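You operate a simulated robot arm through the tools that you are given. There is no shell and no other tool.

The job below is to be done with a simulated robot arm. You get a single attempt, and the scene is never put back.

Task
Pull out board LOT 31, brush its sheet flat, slide it back in and open the rack vent.
Fine: in that order; use the green wide brush and put it back; leave the other boards. Set down upright: green wide brush. What is to be rubbed or washed off counts as gone when no trace of it is left.

The check looks at the end state, three seconds after you hand in, the way a careful person would. Anything else that was tipped, shoved, dropped, spilled or broken makes it a failure. Flat cloth is picked up by pressing the open fingertips on it (5 to 10 N) and closing them slowly along it; thin cloth reads only 2 to 8 mm in the jaws.

Robot
A 7-joint arm with a two-finger parallel gripper, fixed in place. Base frame: the origin is at the foot of the arm, x ahead of it, y to its left, z up. Units: mm, degrees, N and s.
Its first joint turns from -132.0 to 132.0 degrees. Payload 3.91 kg.
The TCP is the grasp point between the finger pads, 30 mm short of the fingertips. In the tool frame z runs along the fingers and y along their closing line. The gripper opens to 110 mm. The fingers are 20 mm wide and 10 mm thick; the gripper's body (48 by 112 mm) begins 55 mm behind the TCP.
Orientation is told as [roll, pitch, yaw] about the base's x, y, z axes, in that order, counted from this pose: with the fingers straight down and closing along the base's y, the tool's x points along the base's -x, its y along +y and its z along -z.

Tools
- The arm moves only by the tool apply_moves. Its argument "plan" is a list of rows, each a list of 3 entries, a list of its own where there are three numbers: the turn, a rotation vector about the tool's x, y, z in units of 120 degrees (1.0 is 120 degrees), then the shift along the tool's x, y, z in units of 250 mm (1.0 is 250 mm), then the gripper command, from -1 (fully open) to 1 (shut), values between in proportion. In form: [[[ax, ay, az], [tx, ty, tz], fingers], ...]. A call has 1 to 20 rows; each row is the pose to reach, as a shift and turn from the pose commanded when the call began, along the tool's axes at that moment. A call with a number of a shift or a turn outside -1 to 1 is refused whole. A row lasts 0.2 s, in which the tool goes at most 50 mm and 8.6 degrees; a call with a longer step from one row to the next is refused whole, and so is a gripper value outside its range. Where a pose cannot be reached the arm comes as near as it can. A force on the tool above 50 N (or 10 N above the force at the start of the call, whichever is more), or a blocked arm, ends the call early, and 0.2 s more pass. Each finger travels about 108 mm/s and halts on what it meets, pressing with about 43 N; the grip force reading is that of the motor and also rises with nothing between the fingers. The clock runs only during rows and for 0.2 s after the last one: add rows that repeat a pose to give the fingers time. The reply holds the time, the measured pose of the TCP, the force on the tool along the base axes, the opening and the grip force, in the units named above and with some noise, with the torque about the TCP (base axes, N m) and any sound that the robot's microphone picked up.
- Cameras (640 x 400 px; columns grow to the right, rows downward): "scene" is fixed at [68.6, -502.3, 1500.9]; the picture's right is [0.13, -0.99, 0.00], its down [-0.05, -0.01, -1.00] and it looks along [0.99, 0.13, -0.05] (base axes); focal length 214 px, centre (320, 200). "wrist" rides on the gripper at [73, 17, -103] in the tool frame; the picture's right is [-0.23, 0.97, 0.00], its down [-0.76, -0.18, -0.62] and it looks along [-0.61, -0.14, 0.78] (tool axes); focal length 222 px, centre (320, 200). There is no depth. A picture from a camera that has moved, and an enlarged one, comes with that camera's place and axes in the base frame and with its lens. The place of the scene camera against the robot may be out by one fixed shift of up to 18 mm in any direction.
- grab_frame(camera): a new picture of that camera. No time passes.
- enlarge(camera, box): a new picture of the part [left, top, right, bottom] of that camera's present view, enlarged. No time passes.
- sign_off(): hands the job in; it is judged then, once.

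Places have to be worked out from the pictures, the camera data and where the tool is seen. Open the gripper and draw the arm clear of the work before you hand the job in, unless the task says otherwise.

The tools are called as name(argument=value, ...) on one line, values as JSON. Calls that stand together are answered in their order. apply_moves: Moves the arm, as the interface text tells. Its arguments: {"type":"object","properties":{"plan":{"type":"array"}},"required":["plan"]} The other tools are called the same way: grab_frame (camera) takes a picture; enlarge (camera, box) takes an enlarged picture of a part of a camera's view; sign_off () hands the job in.

At the start:

```text
t: 0.0
ee_pos: [446.1, -318.9, 1598.5]
orientation: [0.0, 0.0, -0.1]
ft_force: [0.3, -1.2, -0.1]
moment: [0.03, 0.02, 0.0]
opening: 109.8
gripper_force: 0.1
```

scene: 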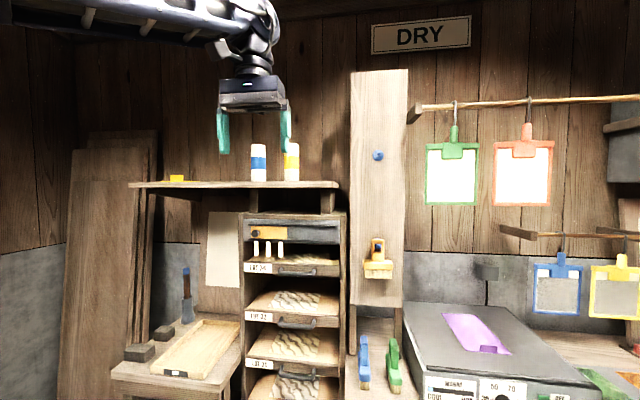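
wrist: 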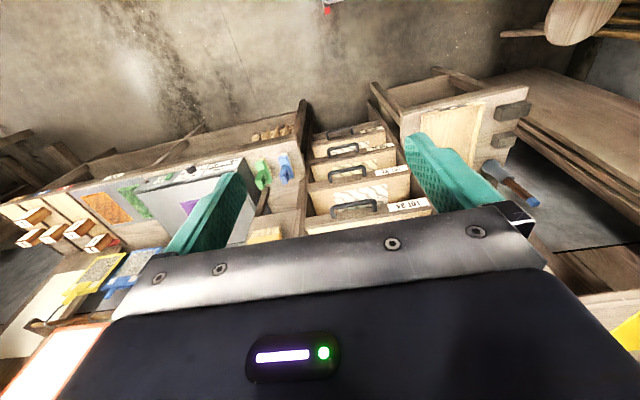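

I start by looking more closely at the rack, brushes, and surroundings before moving anything.

enlarge(camera="scene", box=[200, 190, 360, 290])

enlarge(camera="scene", box=[200, 290, 360, 400])

enlarge(camera="scene", box=[340, 300, 640, 400])

enlarge(camera="scene", box=[340, 60, 440, 300])

enlarge(camera="scene", box=[100, 250, 260, 400])

enlarge(camera="wrist", box=[220, 60, 540, 260])

```text
4.00 times, centred on (280, 240) of scene
camera zoom: at [68.6, -502.3, 1500.9], right [0.13, -0.99, 0.0], down [-0.05, -0.01, -1.0], along [0.99, 0.13, -0.05], focal length 858 px, centre (480, 40)
```

zoom: 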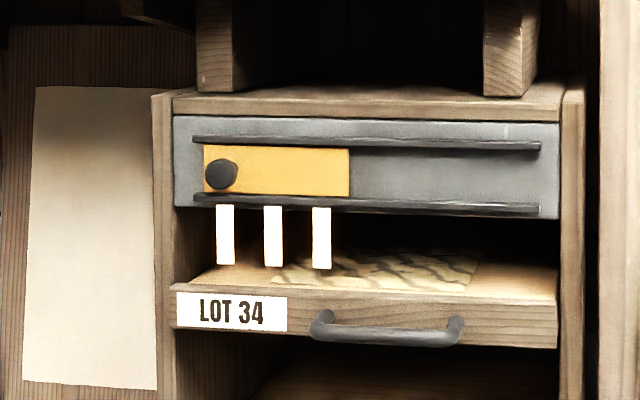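

```text
3.64 times, centred on (280, 345) of scene
camera zoom: at [68.6, -502.3, 1500.9], right [0.13, -0.99, 0.0], down [-0.05, -0.01, -1.0], along [0.99, 0.13, -0.05], focal length 780 px, centre (466, -327)
```

zoom: 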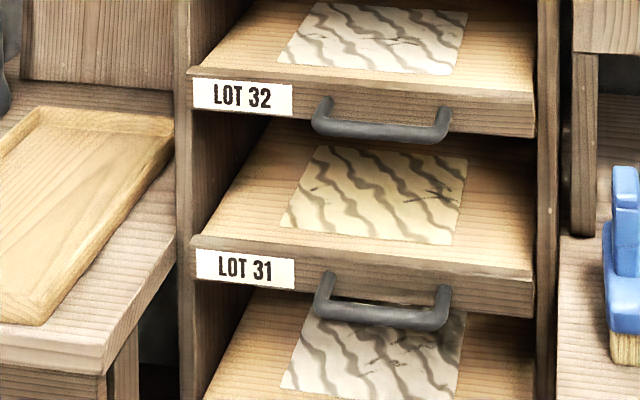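

```text
2.13 times, centred on (490, 350) of scene
camera zoom: at [68.6, -502.3, 1500.9], right [0.13, -0.99, 0.0], down [-0.05, -0.01, -1.0], along [0.99, 0.13, -0.05], focal length 458 px, centre (-43, -120)
```

zoom: 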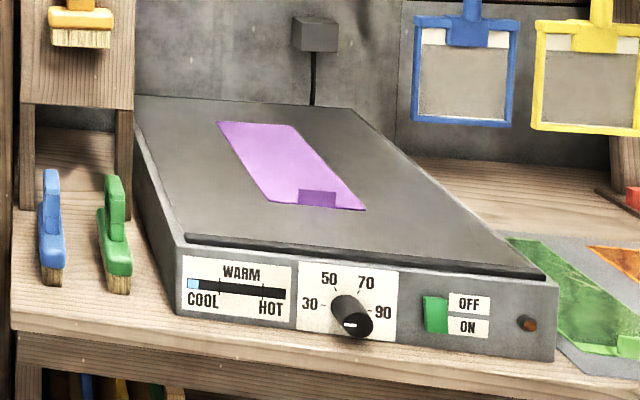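

```text
1.67 times, centred on (390, 180) of scene
camera zoom: at [68.6, -502.3, 1500.9], right [0.13, -0.99, 0.0], down [-0.05, -0.01, -1.0], along [0.99, 0.13, -0.05], focal length 358 px, centre (203, 233)
```

zoom: 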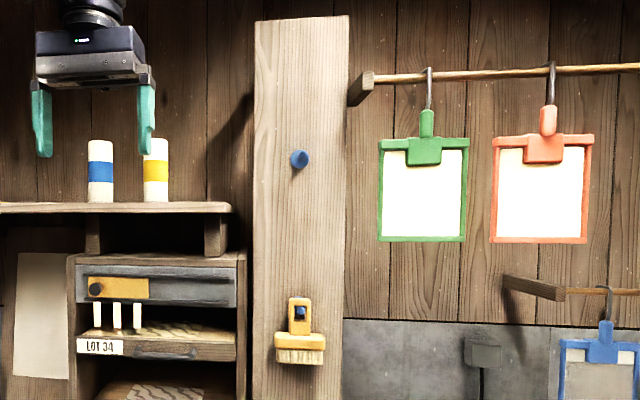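

```text
2.67 times, centred on (180, 325) of scene
camera zoom: at [68.6, -502.3, 1500.9], right [0.13, -0.99, 0.0], down [-0.05, -0.01, -1.0], along [0.99, 0.13, -0.05], focal length 572 px, centre (693, -133)
```

zoom: 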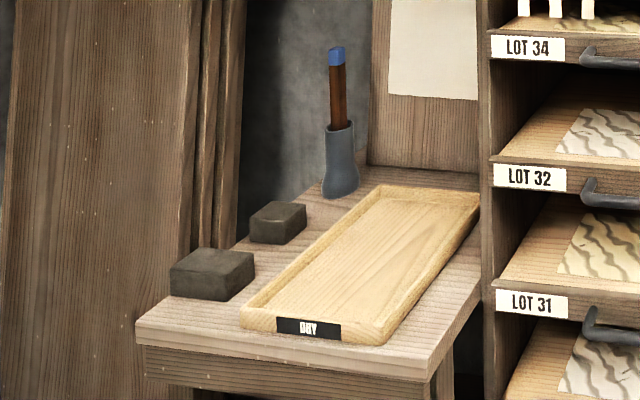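

```text
2.00 times, centred on (380, 160) of wrist
camera zoom: at [373.5, -304.0, 1702.2], right [0.23, 0.97, 0.0], down [0.76, -0.18, 0.62], along [0.61, -0.14, -0.78], focal length 444 px, centre (200, 280)
```

zoom: 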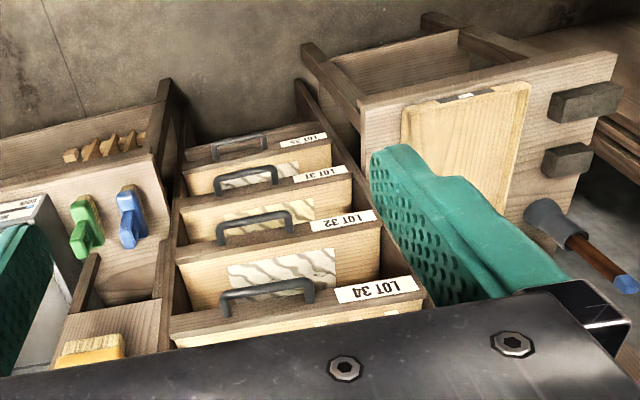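

The rack holds LOT 34, 32, 31 and another board below; a green and a blue brush stand on the right bench. I look closer at the brushes, the vent slide and the handles.

enlarge(camera="scene", box=[345, 325, 425, 400])

enlarge(camera="scene", box=[240, 210, 345, 262])

enlarge(camera="scene", box=[240, 335, 345, 400])

enlarge(camera="wrist", box=[220, 110, 330, 180])

enlarge(camera="wrist", box=[0, 140, 240, 340])

enlarge(camera="scene", box=[500, 180, 640, 400])

```text
5.33 times, centred on (385, 362) of scene
camera zoom: at [68.6, -502.3, 1500.9], right [0.13, -0.99, 0.0], down [-0.05, -0.01, -1.0], along [0.99, 0.13, -0.05], focal length 1144 px, centre (-27, -667)
```

zoom: 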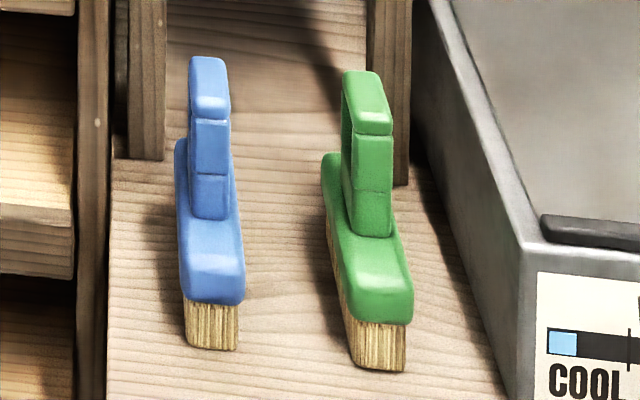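

```text
6.10 times, centred on (292, 236) of scene
camera zoom: at [68.6, -502.3, 1500.9], right [0.13, -0.99, 0.0], down [-0.05, -0.01, -1.0], along [0.99, 0.13, -0.05], focal length 1307 px, centre (488, -19)
```

zoom: 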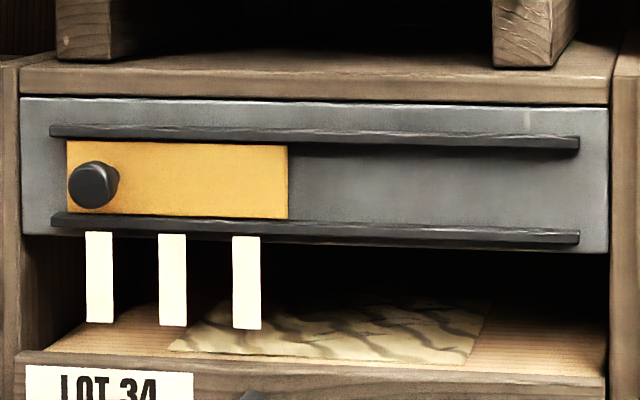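

```text
6.10 times, centred on (292, 368) of scene
camera zoom: at [68.6, -502.3, 1500.9], right [0.13, -0.99, 0.0], down [-0.05, -0.01, -1.0], along [0.99, 0.13, -0.05], focal length 1307 px, centre (488, -821)
```

zoom: 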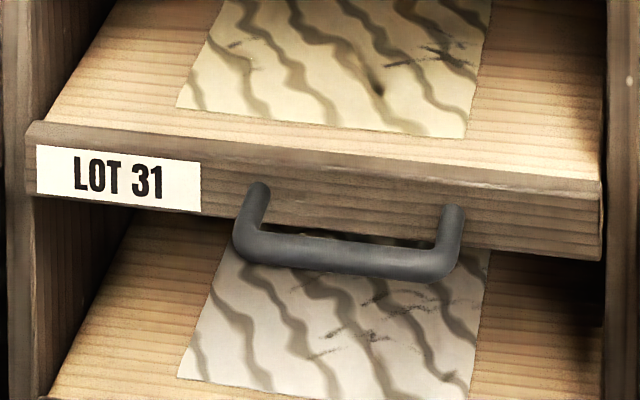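

```text
5.71 times, centred on (275, 145) of wrist
camera zoom: at [373.5, -304.0, 1702.2], right [0.23, 0.97, 0.0], down [0.76, -0.18, 0.62], along [0.61, -0.14, -0.78], focal length 1269 px, centre (577, 514)
```

zoom: 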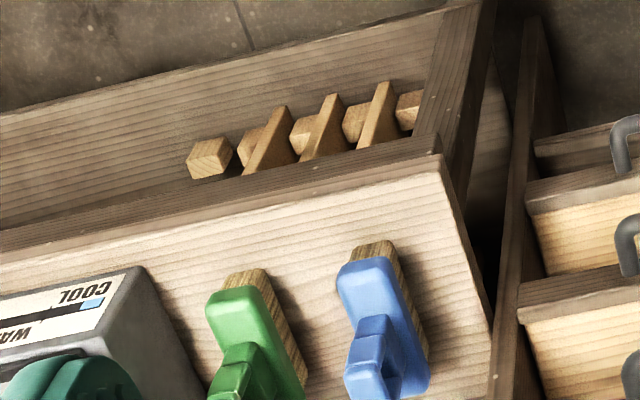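

```text
2.00 times, centred on (120, 240) of wrist
camera zoom: at [373.5, -304.0, 1702.2], right [0.23, 0.97, 0.0], down [0.76, -0.18, 0.62], along [0.61, -0.14, -0.78], focal length 444 px, centre (720, 120)
```

zoom: 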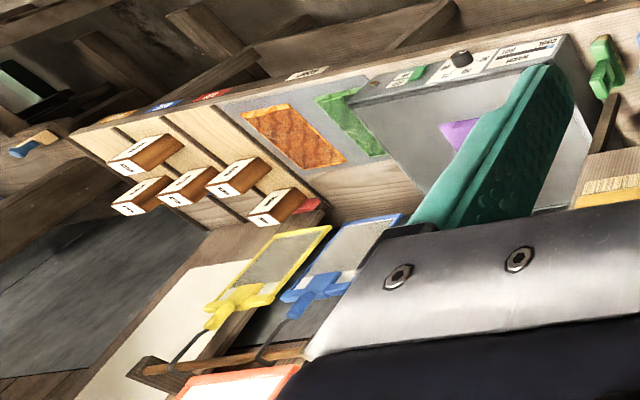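

```text
1.82 times, centred on (570, 290) of scene
camera zoom: at [68.6, -502.3, 1500.9], right [0.13, -0.99, 0.0], down [-0.05, -0.01, -1.0], along [0.99, 0.13, -0.05], focal length 390 px, centre (-134, 36)
```

zoom: 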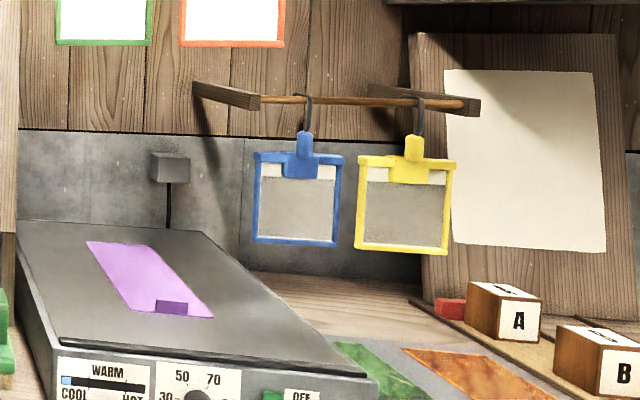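

I measure the gripper in the scene view to calibrate the fixed camera shift.

enlarge(camera="scene", box=[200, 90, 310, 160])

enlarge(camera="wrist", box=[300, 120, 450, 220])

```text
5.71 times, centred on (255, 125) of scene
camera zoom: at [68.6, -502.3, 1500.9], right [0.13, -0.99, 0.0], down [-0.05, -0.01, -1.0], along [0.99, 0.13, -0.05], focal length 1226 px, centre (691, 629)
```

zoom: 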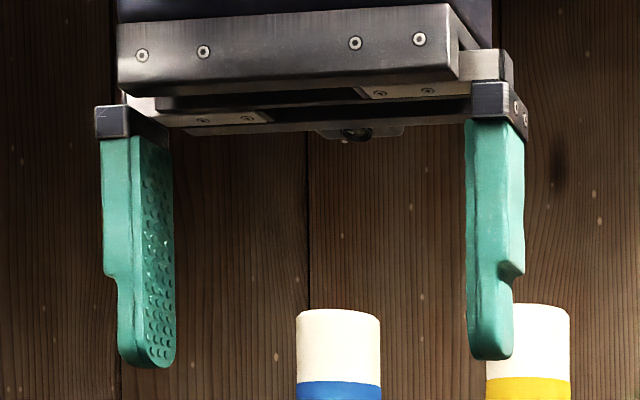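

```text
4.00 times, centred on (375, 170) of wrist
camera zoom: at [373.5, -304.0, 1702.2], right [0.23, 0.97, 0.0], down [0.76, -0.18, 0.62], along [0.61, -0.14, -0.78], focal length 888 px, centre (100, 320)
```

zoom: 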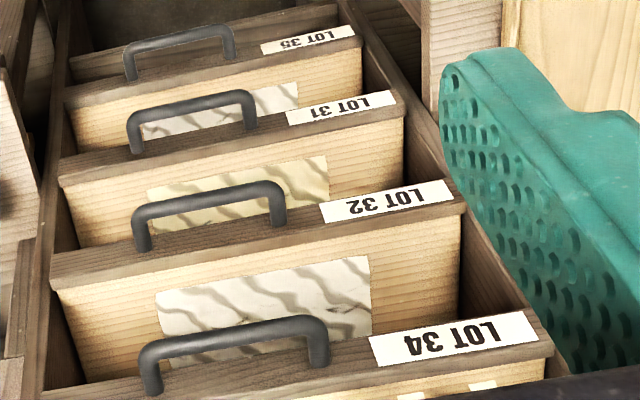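

Calibration: the scene camera seems shifted about 11 mm in +y and 4 mm up from its stated place. Rough triangulation puts LOT 31's handle near (815, -303, 800) and the green brush near (805, -641, 850–975). I lower the arm in free space to get a better wrist view.

apply_moves(plan=[[[0, 0, 0], [0, 0, 0.17], -1], [[0, 0, 0], [0, 0, 0.34], -1], [[0, 0, 0], [0, 0, 0.5], -1], [[0, 0, 0], [0, 0, 0.67], -1], [[0, 0, 0], [0, 0, 0.84], -1], [[0, 0, 0], [0, 0, 1.0], -1]])

grab_frame(camera="wrist")

grab_frame(camera="scene")

```text
t: 1.4
ee_pos: [444.1, -320.0, 1348.7]
orientation: [0.0, 0.0, -0.1]
ft_force: [-0.4, -0.3, 0.0]
moment: [-0.03, -0.01, 0.05]
opening: 110.0
gripper_force: 0.2
```

```text
taken
camera wrist: at [371.8, -304.0, 1451.7], right [0.23, 0.97, 0.0], down [0.76, -0.18, 0.62], along [0.61, -0.14, -0.78], focal length 222 px, centre (320, 200)
```

wrist: 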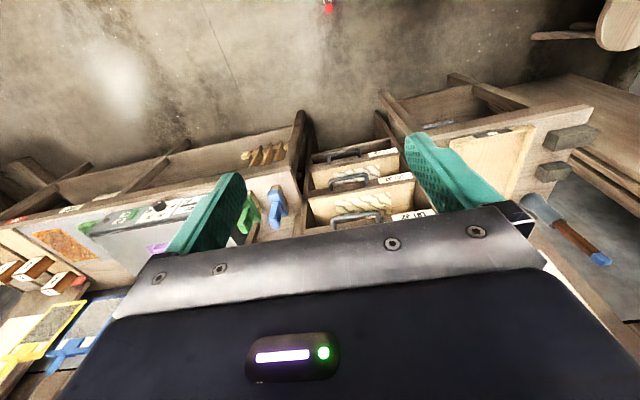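

```text
taken
```

scene: 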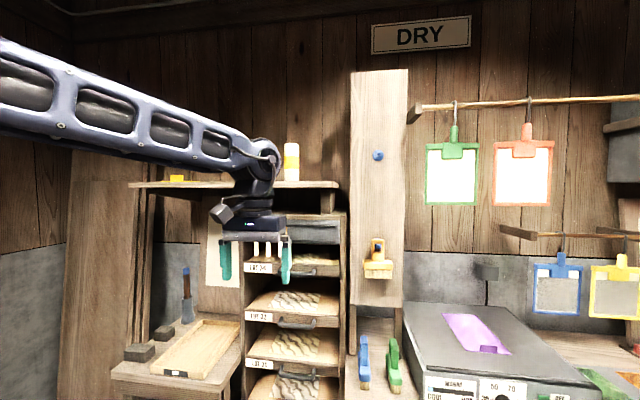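

The wrist view is mostly blocked by the gripper when pointing down. I turn the tool to point forward (fingers closing vertically, camera on the left side) in the free space in front of the rack, where the TCP sits at the picture's centre.

apply_moves(plan=[[[-0.0385, -0.0385, 0.0385], [-0.047, 0.005, 0.058], -1], [[-0.077, -0.077, 0.077], [-0.094, 0.009, 0.117], -1], [[-0.1155, -0.1155, 0.1155], [-0.141, 0.014, 0.175], -1], [[-0.154, -0.154, 0.154], [-0.188, 0.018, 0.234], -1], [[-0.1925, -0.1925, 0.1925], [-0.235, 0.023, 0.292], -1], [[-0.231, -0.231, 0.231], [-0.282, 0.027, 0.35], -1], [[-0.2694, -0.2694, 0.2694], [-0.329, 0.032, 0.409], -1], [[-0.3079, -0.3079, 0.3079], [-0.375, 0.036, 0.467], -1], [[-0.3464, -0.3464, 0.3464], [-0.422, 0.041, 0.526], -1], [[-0.3849, -0.3849, 0.3849], [-0.469, 0.045, 0.584], -1], [[-0.4234, -0.4234, 0.4234], [-0.516, 0.05, 0.642], -1], [[-0.4619, -0.4619, 0.4619], [-0.563, 0.054, 0.701], -1], [[-0.5004, -0.5004, 0.5004], [-0.61, 0.059, 0.759], -1], [[-0.5389, -0.5389, 0.5389], [-0.657, 0.063, 0.818], -1], [[-0.5774, -0.5774, 0.5774], [-0.704, 0.068, 0.876], -1]])

grab_frame(camera="wrist")

grab_frame(camera="scene")

```text
t: 4.6
ee_pos: [636.6, -316.9, 1134.6]
orientation: [90.0, -0.1, -90.1]
ft_force: [0.1, -0.2, 0.1]
moment: [-0.01, -0.03, 0.02]
opening: 109.7
gripper_force: 0.0
out of reach, approached as far as the arm can: row 14, 15
```

```text
taken
camera wrist: at [534.1, -245.0, 1151.6], right [0.0, -0.23, 0.97], down [-0.62, -0.76, -0.18], along [0.78, -0.61, -0.14], focal length 222 px, centre (320, 200)
```

wrist: 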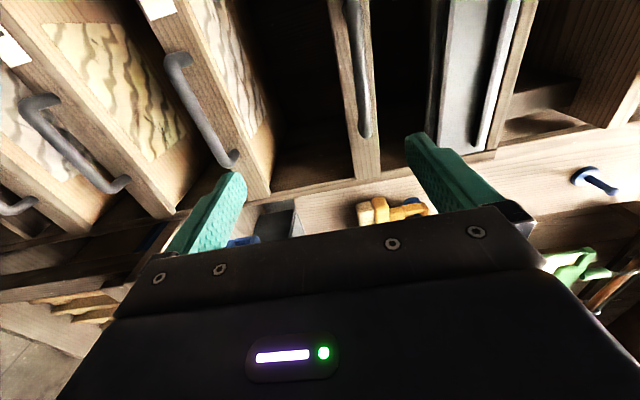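

```text
taken
```

scene: 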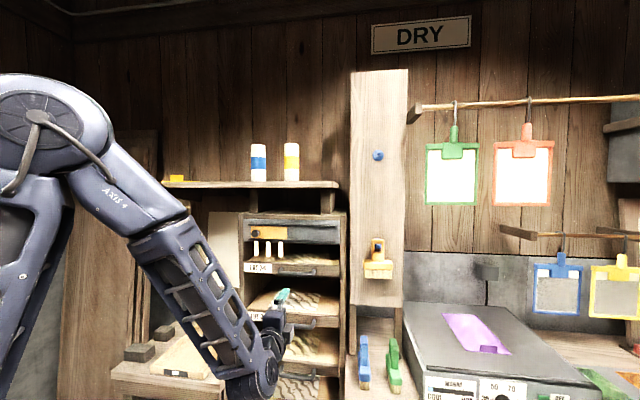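

The arm reached the forward-pointing pose, although x≈637 is about as close to the robot as a horizontal tool can get at this height. I enlarge the wrist view to measure the handles, vent and brushes.

enlarge(camera="wrist", box=[0, 0, 300, 200])

enlarge(camera="wrist", box=[300, 0, 640, 220])

enlarge(camera="scene", box=[220, 270, 340, 345])

```text
2.00 times, centred on (150, 100) of wrist
camera zoom: at [534.1, -245.0, 1151.6], right [0.0, -0.23, 0.97], down [-0.62, -0.76, -0.18], along [0.78, -0.61, -0.14], focal length 444 px, centre (660, 400)
```

zoom: 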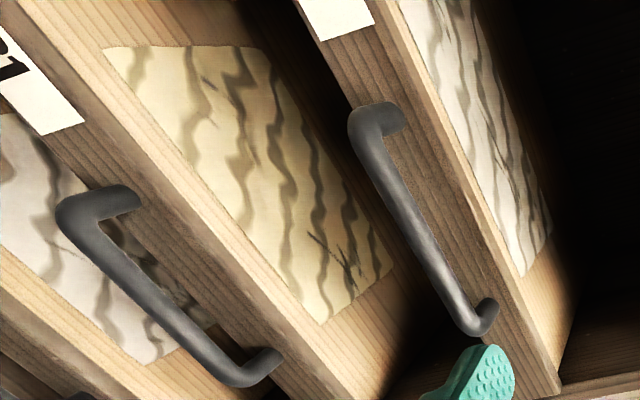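

```text
1.82 times, centred on (470, 110) of wrist
camera zoom: at [534.1, -245.0, 1151.6], right [0.0, -0.23, 0.97], down [-0.62, -0.76, -0.18], along [0.78, -0.61, -0.14], focal length 404 px, centre (47, 364)
```

zoom: 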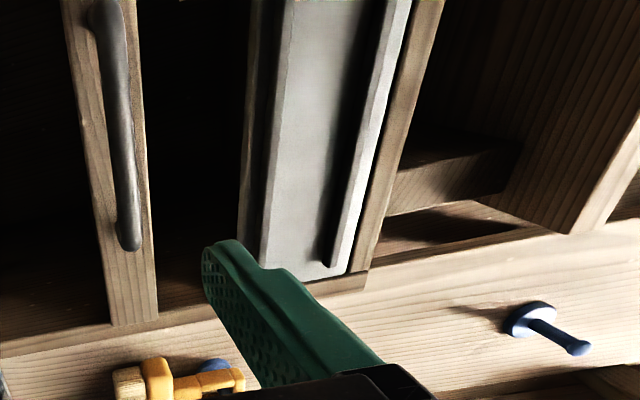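

```text
5.33 times, centred on (280, 308) of scene
camera zoom: at [68.6, -502.3, 1500.9], right [0.13, -0.99, 0.0], down [-0.05, -0.01, -1.0], along [0.99, 0.13, -0.05], focal length 1144 px, centre (533, -373)
```

zoom: 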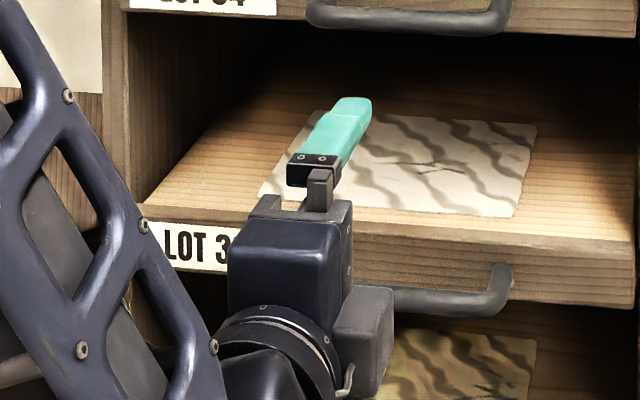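

Triangulating the two wrist views gives LOT 31's handle bar at about (822, -307, 777), spanning y -242…-372, and its sheet at x≈900–1049, y≈-372…-165, z≈800. I descend in front of the rack, staying well clear of the handles.

apply_moves(plan=[[[0, 0, 0], [0, -0.166, 0.04], -1], [[0, 0, 0], [0, -0.333, 0.08], -1], [[0, 0, 0], [0, -0.5, 0.12], -1], [[0, 0, 0], [0, -0.667, 0.16], -1], [[0, 0, 0], [0, -0.833, 0.2], -1], [[0, 0, 0], [0, -1.0, 0.24], -1]])

grab_frame(camera="wrist")

grab_frame(camera="scene")

```text
t: 6.0
ee_pos: [697.9, -315.2, 885.6]
orientation: [90.1, 0.0, -90.0]
ft_force: [0.1, 0.9, 0.3]
moment: [0.0, 0.01, -0.01]
opening: 110.0
gripper_force: 0.0
```

```text
taken
camera wrist: at [594.4, -243.9, 901.6], right [0.0, -0.23, 0.97], down [-0.62, -0.76, -0.18], along [0.78, -0.61, -0.14], focal length 222 px, centre (320, 200)
```

wrist: 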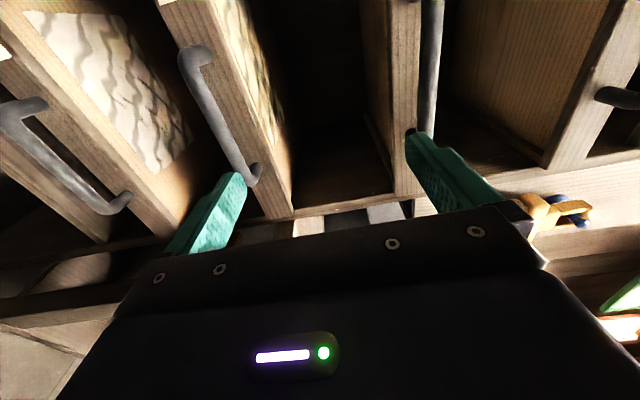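

```text
taken
```

scene: 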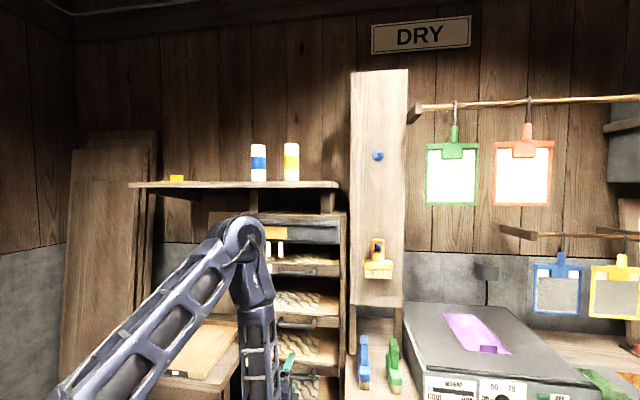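

A third view refines the LOT 31 bar to about (816, -307, 789). Before gripping I test how far back the arm can draw a horizontal tool at this height, since that limits the pull-out distance.

apply_moves(plan=[[[0, 0, 0], [0.006, -0.08, -0.1], -1], [[0, 0, 0], [0.012, -0.16, -0.2], -1], [[0, 0, 0], [0.018, -0.24, -0.3], -1], [[0, 0, 0], [0.024, -0.32, -0.4], -1], [[0, 0, 0], [0.03, -0.386, -0.5], -1], [[0, 0, 0], [0.03, -0.386, -0.6], -1], [[0, 0, 0], [0.03, -0.386, -0.7], -1], [[0, 0, 0], [0.03, -0.386, -0.8], -1]])

grab_frame(camera="wrist")

grab_frame(camera="scene")

```text
t: 7.8
ee_pos: [502.9, -321.1, 781.8]
orientation: [90.5, -0.6, -90.1]
ft_force: [0.9, -0.8, 0.3]
moment: [-0.02, 0.04, 0.02]
opening: 109.9
gripper_force: 0.0
out of reach, approached as far as the arm can: row 8
```

```text
taken
camera wrist: at [399.9, -249.1, 797.1], right [-0.01, -0.22, 0.98], down [-0.62, -0.76, -0.17], along [0.78, -0.61, -0.13], focal length 222 px, centre (320, 200)
```

wrist: 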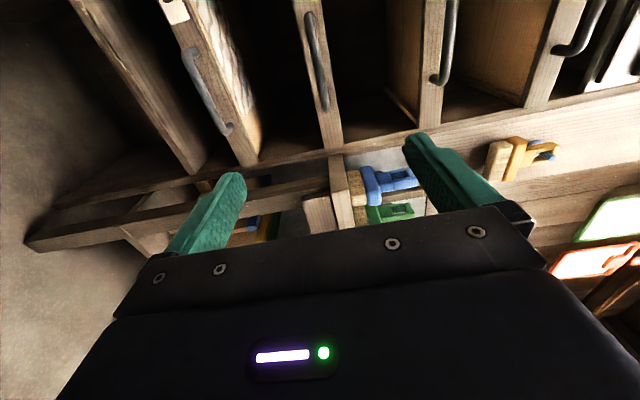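

```text
taken
```

scene: 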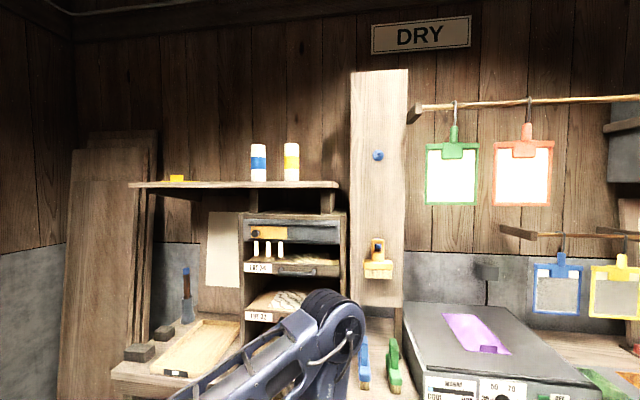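

The arm can draw back to about x=503 at handle height, so a pull of roughly 300 mm is feasible. I return toward the handle, aligning to y≈-306, z≈788, with the fingertips still ~85 mm short of the bar.

apply_moves(plan=[[[0, 0, 0], [0.01, 0.004, 0.13], -1], [[0, 0, 0], [0.02, 0.008, 0.26], -1], [[0, 0, 0], [0.03, 0.012, 0.39], -1], [[0, 0, 0], [0.04, 0.016, 0.52], -1], [[0, 0, 0], [0.05, 0.02, 0.66], -1], [[0, 0, 0], [0.06, 0.024, 0.79], -1]])

grab_frame(camera="wrist")

grab_frame(camera="scene")

```text
t: 9.2
ee_pos: [698.6, -296.5, 791.5]
orientation: [89.9, 0.0, -90.1]
ft_force: [-1.4, -0.4, 0.8]
moment: [0.0, 0.0, 0.04]
opening: 109.7
gripper_force: 0.0
```

```text
taken
camera wrist: at [595.1, -225.4, 807.8], right [0.0, -0.23, 0.97], down [-0.62, -0.76, -0.18], along [0.78, -0.61, -0.14], focal length 222 px, centre (320, 200)
```

wrist: 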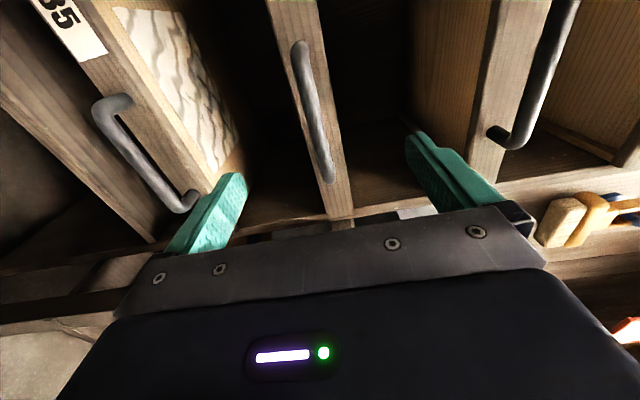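

```text
taken
```

scene: 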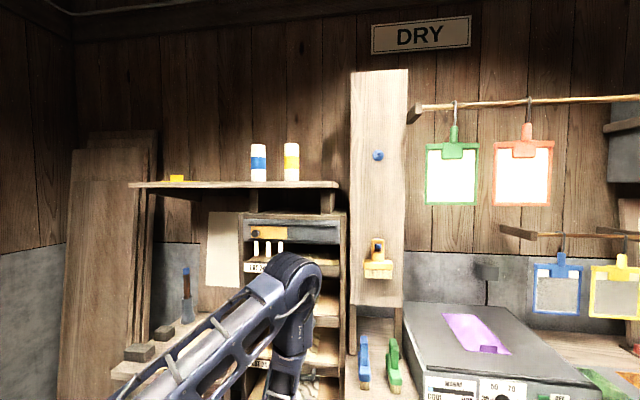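

The LOT 31 bar sits midway between the open fingers at z≈786, while the TCP is at 791. I correct height and y, and advance so the fingers straddle the bar without touching the panel.

apply_moves(plan=[[[0, 0, 0], [-0.01, -0.006, 0.09], -1], [[0, 0, 0], [-0.02, -0.012, 0.18], -1], [[0, 0, 0], [-0.03, -0.018, 0.26], -1], [[0, 0, 0], [-0.034, -0.02, 0.34], -1]])

grab_frame(camera="wrist")

grab_frame(camera="scene")

```text
t: 10.2
ee_pos: [782.9, -305.4, 785.4]
orientation: [89.9, 0.0, -90.1]
ft_force: [-0.8, 0.1, 0.5]
moment: [-0.02, -0.02, 0.0]
opening: 110.2
gripper_force: 0.0
```

```text
taken
camera wrist: at [679.9, -234.6, 802.5], right [0.0, -0.23, 0.97], down [-0.62, -0.76, -0.18], along [0.78, -0.61, -0.14], focal length 222 px, centre (320, 200)
```

wrist: 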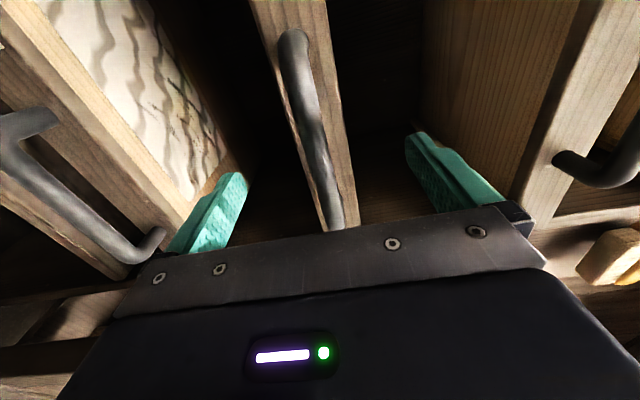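

```text
taken
```

scene: 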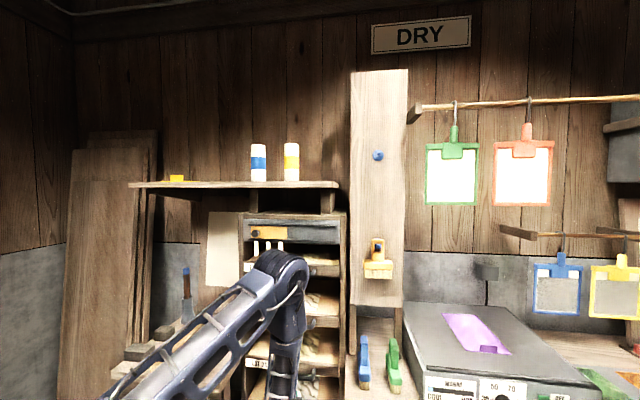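

The bar is now about 33 mm ahead of the TCP and centred in height. I advance 23 mm (fingertips stay ~13 mm off the panel) and then close on the bar.

apply_moves(plan=[[[0, 0, 0], [0, 0, 0.046], -1], [[0, 0, 0], [0, 0, 0.092], -1], [[0, 0, 0], [0, 0, 0.092], -1]])

enlarge(camera="wrist", box=[160, 0, 520, 225])

```text
t: 11.0
ee_pos: [806.6, -305.8, 786.1]
orientation: [90.0, -0.1, -90.1]
ft_force: [0.2, 1.0, 0.3]
moment: [0.03, -0.02, -0.01]
opening: 110.1
gripper_force: 0.1
```

```text
1.78 times, centred on (340, 112) of wrist
camera zoom: at [702.9, -234.8, 802.8], right [0.0, -0.23, 0.97], down [-0.62, -0.76, -0.18], along [0.78, -0.61, -0.14], focal length 395 px, centre (284, 356)
```

zoom: 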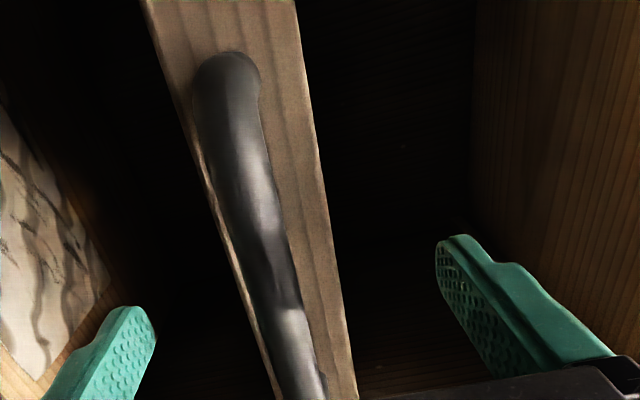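

The fingers straddle the bar correctly. I close part way to about 30 mm opening to check centring before gripping.

apply_moves(plan=[[[0, 0, 0], [0, 0, 0], -0.5], [[0, 0, 0], [0, 0, 0], 0], [[0, 0, 0], [0, 0, 0], 0.45], [[0, 0, 0], [0, 0, 0], 0.45]])

enlarge(camera="wrist", box=[160, 0, 520, 225])

```text
t: 12.0
ee_pos: [806.1, -305.9, 786.5]
orientation: [90.0, 0.0, -90.1]
ft_force: [-0.5, 0.0, 0.7]
moment: [0.02, 0.03, -0.02]
opening: 30.4
gripper_force: 0.1
```

```text
1.78 times, centred on (340, 112) of wrist
camera zoom: at [702.7, -234.7, 802.8], right [0.0, -0.23, 0.97], down [-0.62, -0.76, -0.18], along [0.78, -0.61, -0.14], focal length 395 px, centre (284, 356)
```

zoom: 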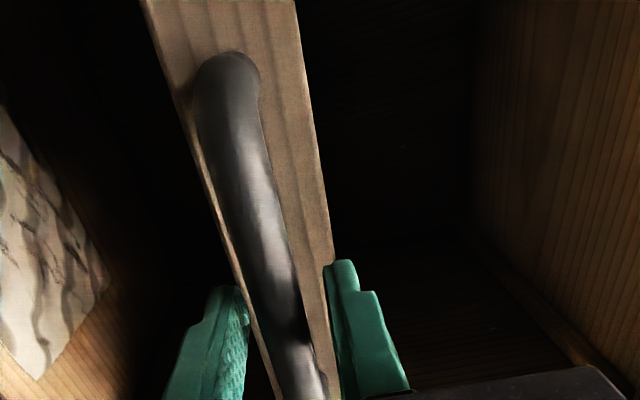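

The bar lies between the fingers with no contact so far. I close to grip it.

apply_moves(plan=[[[0, 0, 0], [0, 0, 0], 0.7], [[0, 0, 0], [0, 0, 0], 0.85], [[0, 0, 0], [0, 0, 0], 1], [[0, 0, 0], [0, 0, 0], 1], [[0, 0, 0], [0, 0, 0], 1]])

enlarge(camera="wrist", box=[160, 0, 520, 225])

```text
t: 13.2
ee_pos: [806.2, -306.4, 786.5]
orientation: [90.0, -0.1, -90.1]
ft_force: [-0.2, 1.1, -3.7]
moment: [-0.04, 0.04, 0.02]
opening: 15.8
gripper_force: 45.1
```

```text
1.78 times, centred on (340, 112) of wrist
camera zoom: at [702.7, -234.7, 802.7], right [0.0, -0.23, 0.97], down [-0.62, -0.76, -0.18], along [0.78, -0.61, -0.14], focal length 395 px, centre (284, 356)
```

zoom: 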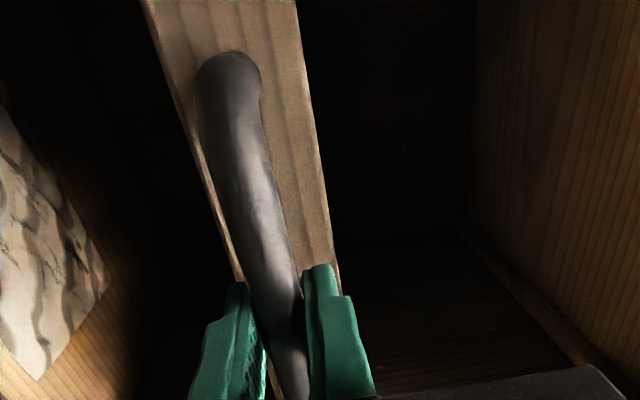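

The bar is gripped (15.8 mm, 45 N). I pull slowly straight back 40 mm first to feel the drawer's resistance.

apply_moves(plan=[[[0, 0, 0], [0, 0, -0.02], 1], [[0, 0, 0], [0, 0, -0.06], 1], [[0, 0, 0], [0, 0, -0.11], 1], [[0, 0, 0], [0, 0, -0.16], 1]])

grab_frame(camera="wrist")

grab_frame(camera="scene")

```text
t: 14.2
ee_pos: [766.0, -305.9, 787.1]
orientation: [90.0, 0.0, -90.1]
ft_force: [1.5, -4.7, 0.7]
moment: [0.02, -0.02, 0.52]
opening: 15.6
gripper_force: 44.8
```

```text
taken
camera wrist: at [662.7, -234.7, 802.6], right [0.0, -0.23, 0.97], down [-0.62, -0.76, -0.18], along [0.78, -0.61, -0.14], focal length 222 px, centre (320, 200)
```

wrist: 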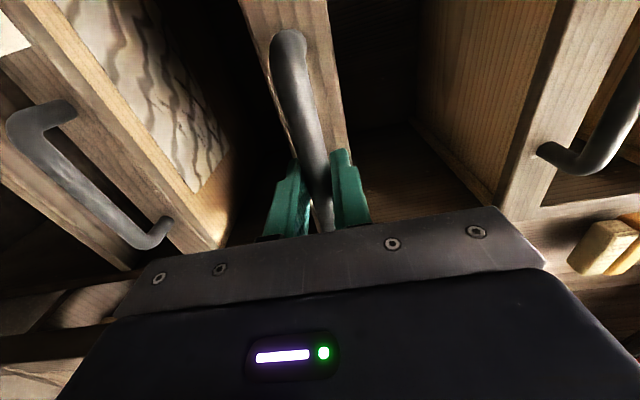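

```text
taken
```

scene: 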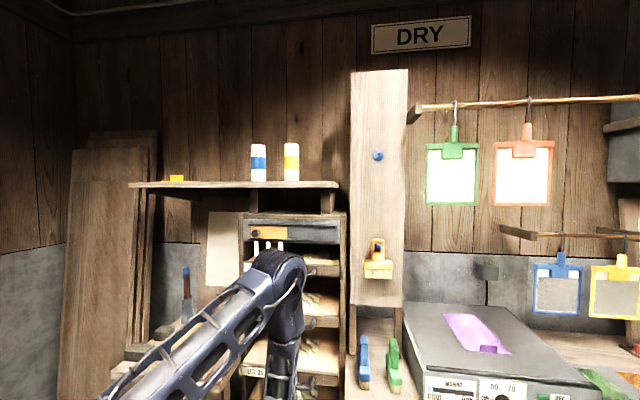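

The board slides freely with little resistance. I continue the pull to about 200 mm total and watch the vertical load for any sign of tipping.

apply_moves(plan=[[[0, 0, 0], [0, 0, -0.06], 1], [[0, 0, 0], [0, 0, -0.14], 1], [[0, 0, 0], [0, 0, -0.22], 1], [[0, 0, 0], [0, 0, -0.3], 1], [[0, 0, 0], [0, 0, -0.38], 1], [[0, 0, 0], [0, 0, -0.46], 1], [[0, 0, 0], [0, 0, -0.54], 1], [[0, 0, 0], [0, 0, -0.6], 1], [[0, 0, 0], [0, 0, -0.64], 1]])

grab_frame(camera="wrist")

grab_frame(camera="scene")

```text
t: 16.2
ee_pos: [605.9, -306.6, 786.9]
orientation: [90.0, 0.0, -90.0]
ft_force: [3.0, -8.4, 3.6]
moment: [0.01, -0.05, -0.12]
opening: 16.0
gripper_force: 45.0
```

```text
taken
camera wrist: at [502.6, -234.6, 802.6], right [0.0, -0.23, 0.97], down [-0.62, -0.76, -0.18], along [0.78, -0.61, -0.14], focal length 222 px, centre (320, 200)
```

wrist: 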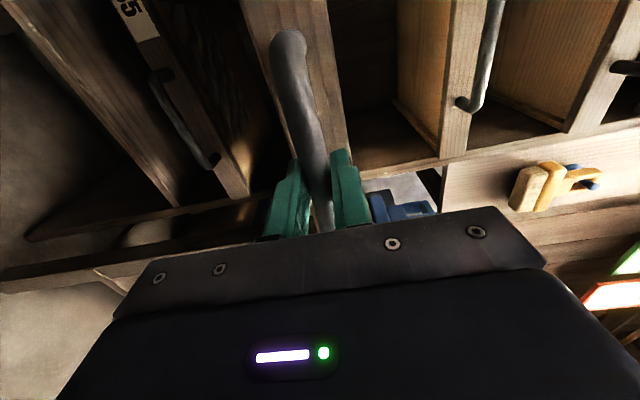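

```text
taken
```

scene: 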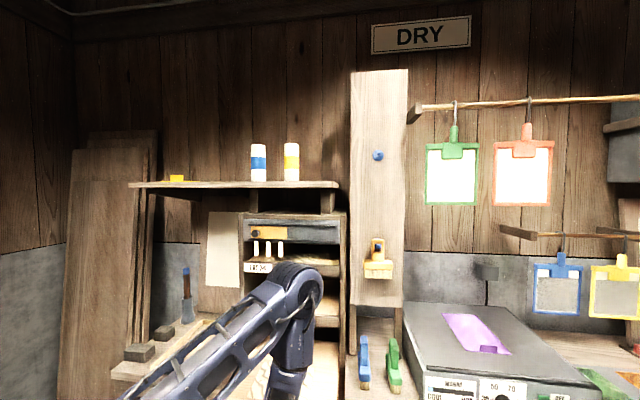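

Still no tipping load; it behaves like a guided slide. I pull slowly another ~48 mm so that the whole sheet comes well clear of the boards above.

apply_moves(plan=[[[0, 0, 0], [0, 0, -0.03], 1], [[0, 0, 0], [0, 0, -0.06], 1], [[0, 0, 0], [0, 0, -0.09], 1], [[0, 0, 0], [0, 0, -0.12], 1], [[0, 0, 0], [0, 0, -0.15], 1], [[0, 0, 0], [0, 0, -0.18], 1], [[0, 0, 0], [0, 0, -0.192], 1]])

grab_frame(camera="wrist")

enlarge(camera="scene", box=[220, 250, 420, 400])

```text
t: 17.8
ee_pos: [558.4, -306.3, 785.0]
orientation: [90.0, 0.0, -90.2]
ft_force: [1.9, -18.6, 8.9]
moment: [-0.02, -0.09, -0.31]
opening: 15.7
gripper_force: 45.1
```

```text
taken
camera wrist: at [455.0, -234.4, 802.5], right [0.0, -0.23, 0.97], down [-0.62, -0.76, -0.18], along [0.78, -0.61, -0.14], focal length 222 px, centre (320, 200)
```

wrist: 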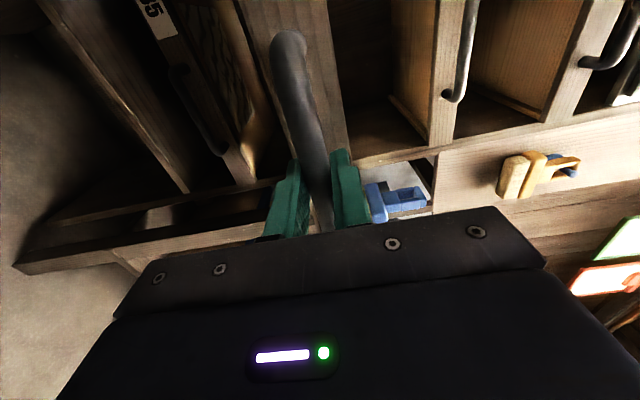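

```text
2.67 times, centred on (320, 325) of scene
camera zoom: at [68.6, -502.3, 1500.9], right [0.13, -0.99, 0.0], down [-0.05, -0.01, -1.0], along [0.99, 0.13, -0.05], focal length 572 px, centre (320, -133)
```

zoom: 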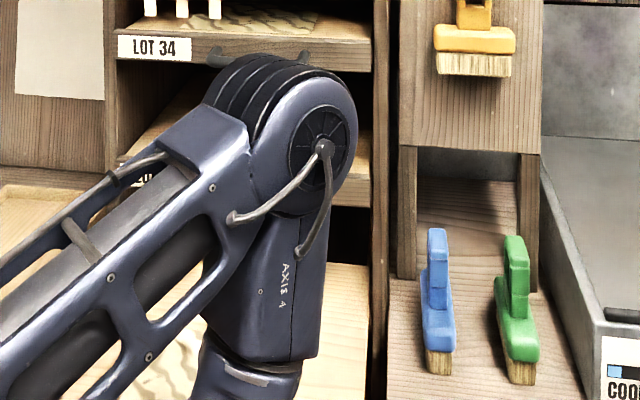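

The board is out about 248 mm and not tipping. I release the handle and back the fingers off the bar.

apply_moves(plan=[[[0, 0, 0], [0, 0, 0], 0.8], [[0, 0, 0], [0, 0, 0], 0.6], [[0, 0, 0], [0, 0, 0], 0.3], [[0, 0, 0], [0, 0, 0], 0.2], [[0, 0, 0], [0, 0, 0], 0.2]])

grab_frame(camera="wrist")

```text
t: 19.0
ee_pos: [558.4, -305.3, 786.5]
orientation: [89.9, 0.0, -90.1]
ft_force: [-0.6, 0.5, -0.1]
moment: [-0.01, 0.02, 0.04]
opening: 43.9
gripper_force: 0.1
```

```text
taken
camera wrist: at [455.1, -233.9, 802.6], right [0.0, -0.23, 0.97], down [-0.62, -0.76, -0.18], along [0.78, -0.61, -0.14], focal length 222 px, centre (320, 200)
```

wrist: 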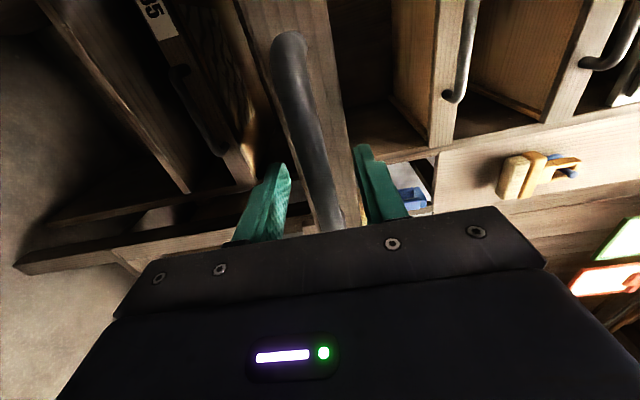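

The board stayed in place and forces are zero. I back straight off about 48 mm.

apply_moves(plan=[[[0, 0, 0], [0, 0, -0.05], 0.2], [[0, 0, 0], [0, 0, -0.1], 0.2], [[0, 0, 0], [0, 0, -0.15], 0.2], [[0, 0, 0], [0, 0, -0.19], 0.2], [[0, 0, 0], [0, 0, -0.19], 0.6]])

grab_frame(camera="wrist")

```text
t: 20.2
ee_pos: [518.5, -320.2, 780.7]
orientation: [90.8, -1.2, -90.1]
ft_force: [0.1, 0.0, -0.4]
moment: [0.0, -0.03, -0.02]
opening: 22.1
gripper_force: 0.0
```

```text
taken
camera wrist: at [414.6, -247.8, 794.6], right [-0.02, -0.21, 0.98], down [-0.62, -0.76, -0.17], along [0.78, -0.61, -0.12], focal length 222 px, centre (320, 200)
```

wrist: 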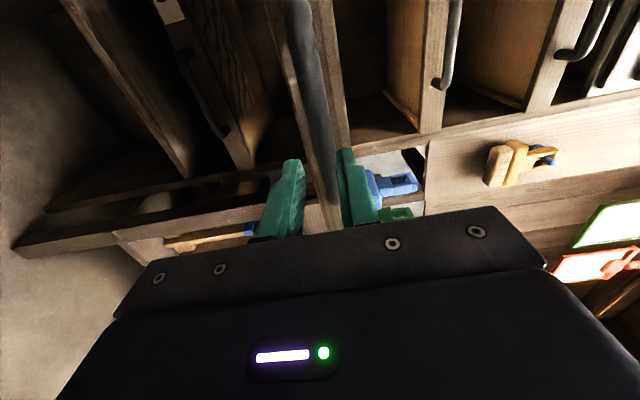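

The tips are clear of the bar. I now rotate the tool back to pointing down while rising, and drift toward the brush side, staying in front of the pulled-out board.

apply_moves(plan=[[[0.0385, 0.0385, -0.0385], [0, 0.03, 0], 0.6], [[0.077, 0.077, -0.077], [0, 0.07, 0], 0.6], [[0.1155, 0.1155, -0.1155], [0, 0.12, 0], 0.6], [[0.154, 0.154, -0.154], [0, 0.18, 0], 0.6], [[0.1925, 0.1925, -0.1925], [-0.03, 0.25, 0], 0.6], [[0.231, 0.231, -0.231], [-0.08, 0.32, 0], 0.6], [[0.2694, 0.2694, -0.2694], [-0.14, 0.4, 0], 0.6], [[0.3079, 0.3079, -0.3079], [-0.2, 0.48, 0.02], 0.6], [[0.3464, 0.3464, -0.3464], [-0.26, 0.56, 0.04], 0.6], [[0.3849, 0.3849, -0.3849], [-0.33, 0.64, 0.06], 0.6], [[0.4234, 0.4234, -0.4234], [-0.4, 0.72, 0.08], 0.6], [[0.4619, 0.4619, -0.4619], [-0.47, 0.79, 0.1], 0.6], [[0.5004, 0.5004, -0.5004], [-0.53, 0.86, 0.12], 0.6], [[0.5389, 0.5389, -0.5389], [-0.59, 0.92, 0.14], 0.6], [[0.5774, 0.5774, -0.5774], [-0.64, 0.97, 0.16], 0.6]])

grab_frame(camera="wrist")

grab_frame(camera="scene")

```text
t: 23.4
ee_pos: [549.8, -466.0, 1028.2]
orientation: [-0.1, 0.2, 0.0]
ft_force: [0.3, 0.0, 0.1]
moment: [-0.04, -0.03, -0.01]
opening: 22.1
gripper_force: 0.0
out of reach, approached as far as the arm can: row 1, 2, 3, 4, 5
```

```text
taken
camera wrist: at [477.8, -449.8, 1131.9], right [0.23, 0.97, 0.0], down [0.76, -0.18, 0.62], along [0.61, -0.14, -0.78], focal length 222 px, centre (320, 200)
```

wrist: 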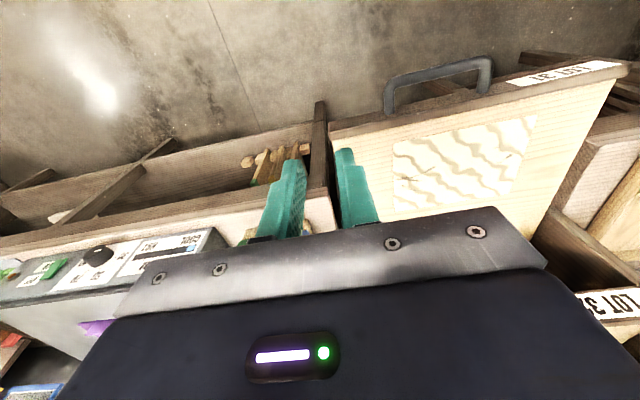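

```text
taken
```

scene: 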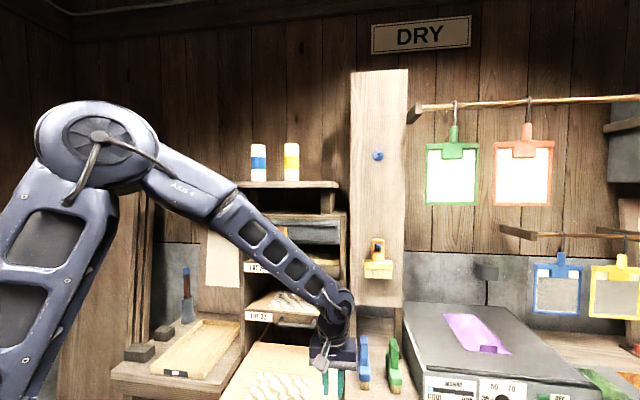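

LOT 31 is out, with its sheet now at about x 654–804, y -367…-167 (z≈800). Next I move above and in front of the green brush with fingers opened to ~60 mm, so the wrist camera can see it.

apply_moves(plan=[[[0, 0, 0], [-0.05, -0.08, -0.1], 0.3], [[0, 0, 0], [-0.12, -0.2, -0.2], 0.0], [[0, 0, 0], [-0.22, -0.34, -0.28], -0.09], [[0, 0, 0], [-0.32, -0.46, -0.288], -0.09], [[0, 0, 0], [-0.42, -0.58, -0.288], -0.09], [[0, 0, 0], [-0.5, -0.66, -0.288], -0.09], [[0, 0, 0], [-0.56, -0.7, -0.288], -0.09]])

grab_frame(camera="wrist")

grab_frame(camera="scene")

```text
t: 25.0
ee_pos: [690.0, -640.3, 1101.2]
orientation: [0.1, 0.0, 0.0]
ft_force: [-0.1, 1.1, 0.4]
moment: [-0.02, 0.02, 0.01]
opening: 60.2
gripper_force: 0.0
```

```text
taken
camera wrist: at [617.3, -624.6, 1203.9], right [0.23, 0.97, 0.0], down [0.76, -0.18, 0.62], along [0.61, -0.14, -0.78], focal length 222 px, centre (320, 200)
```

wrist: 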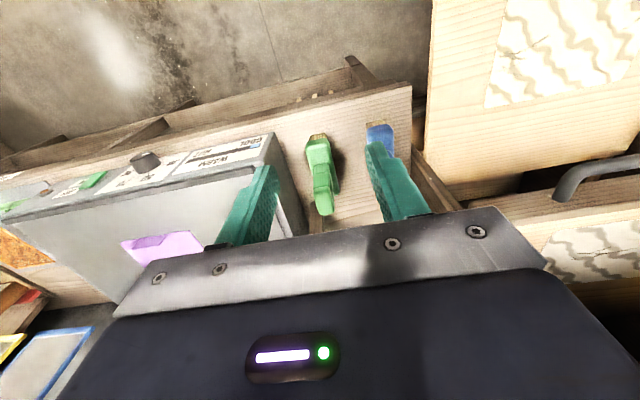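

```text
taken
```

scene: 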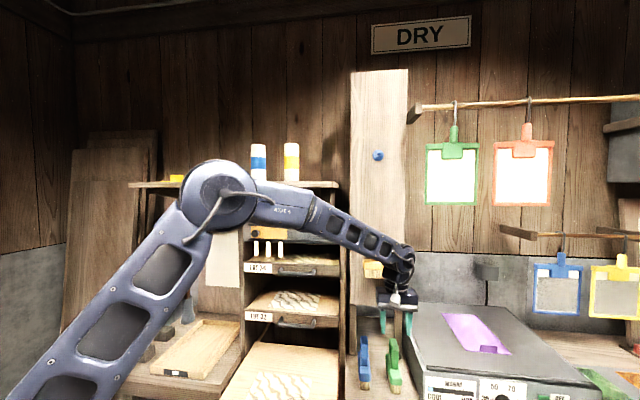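

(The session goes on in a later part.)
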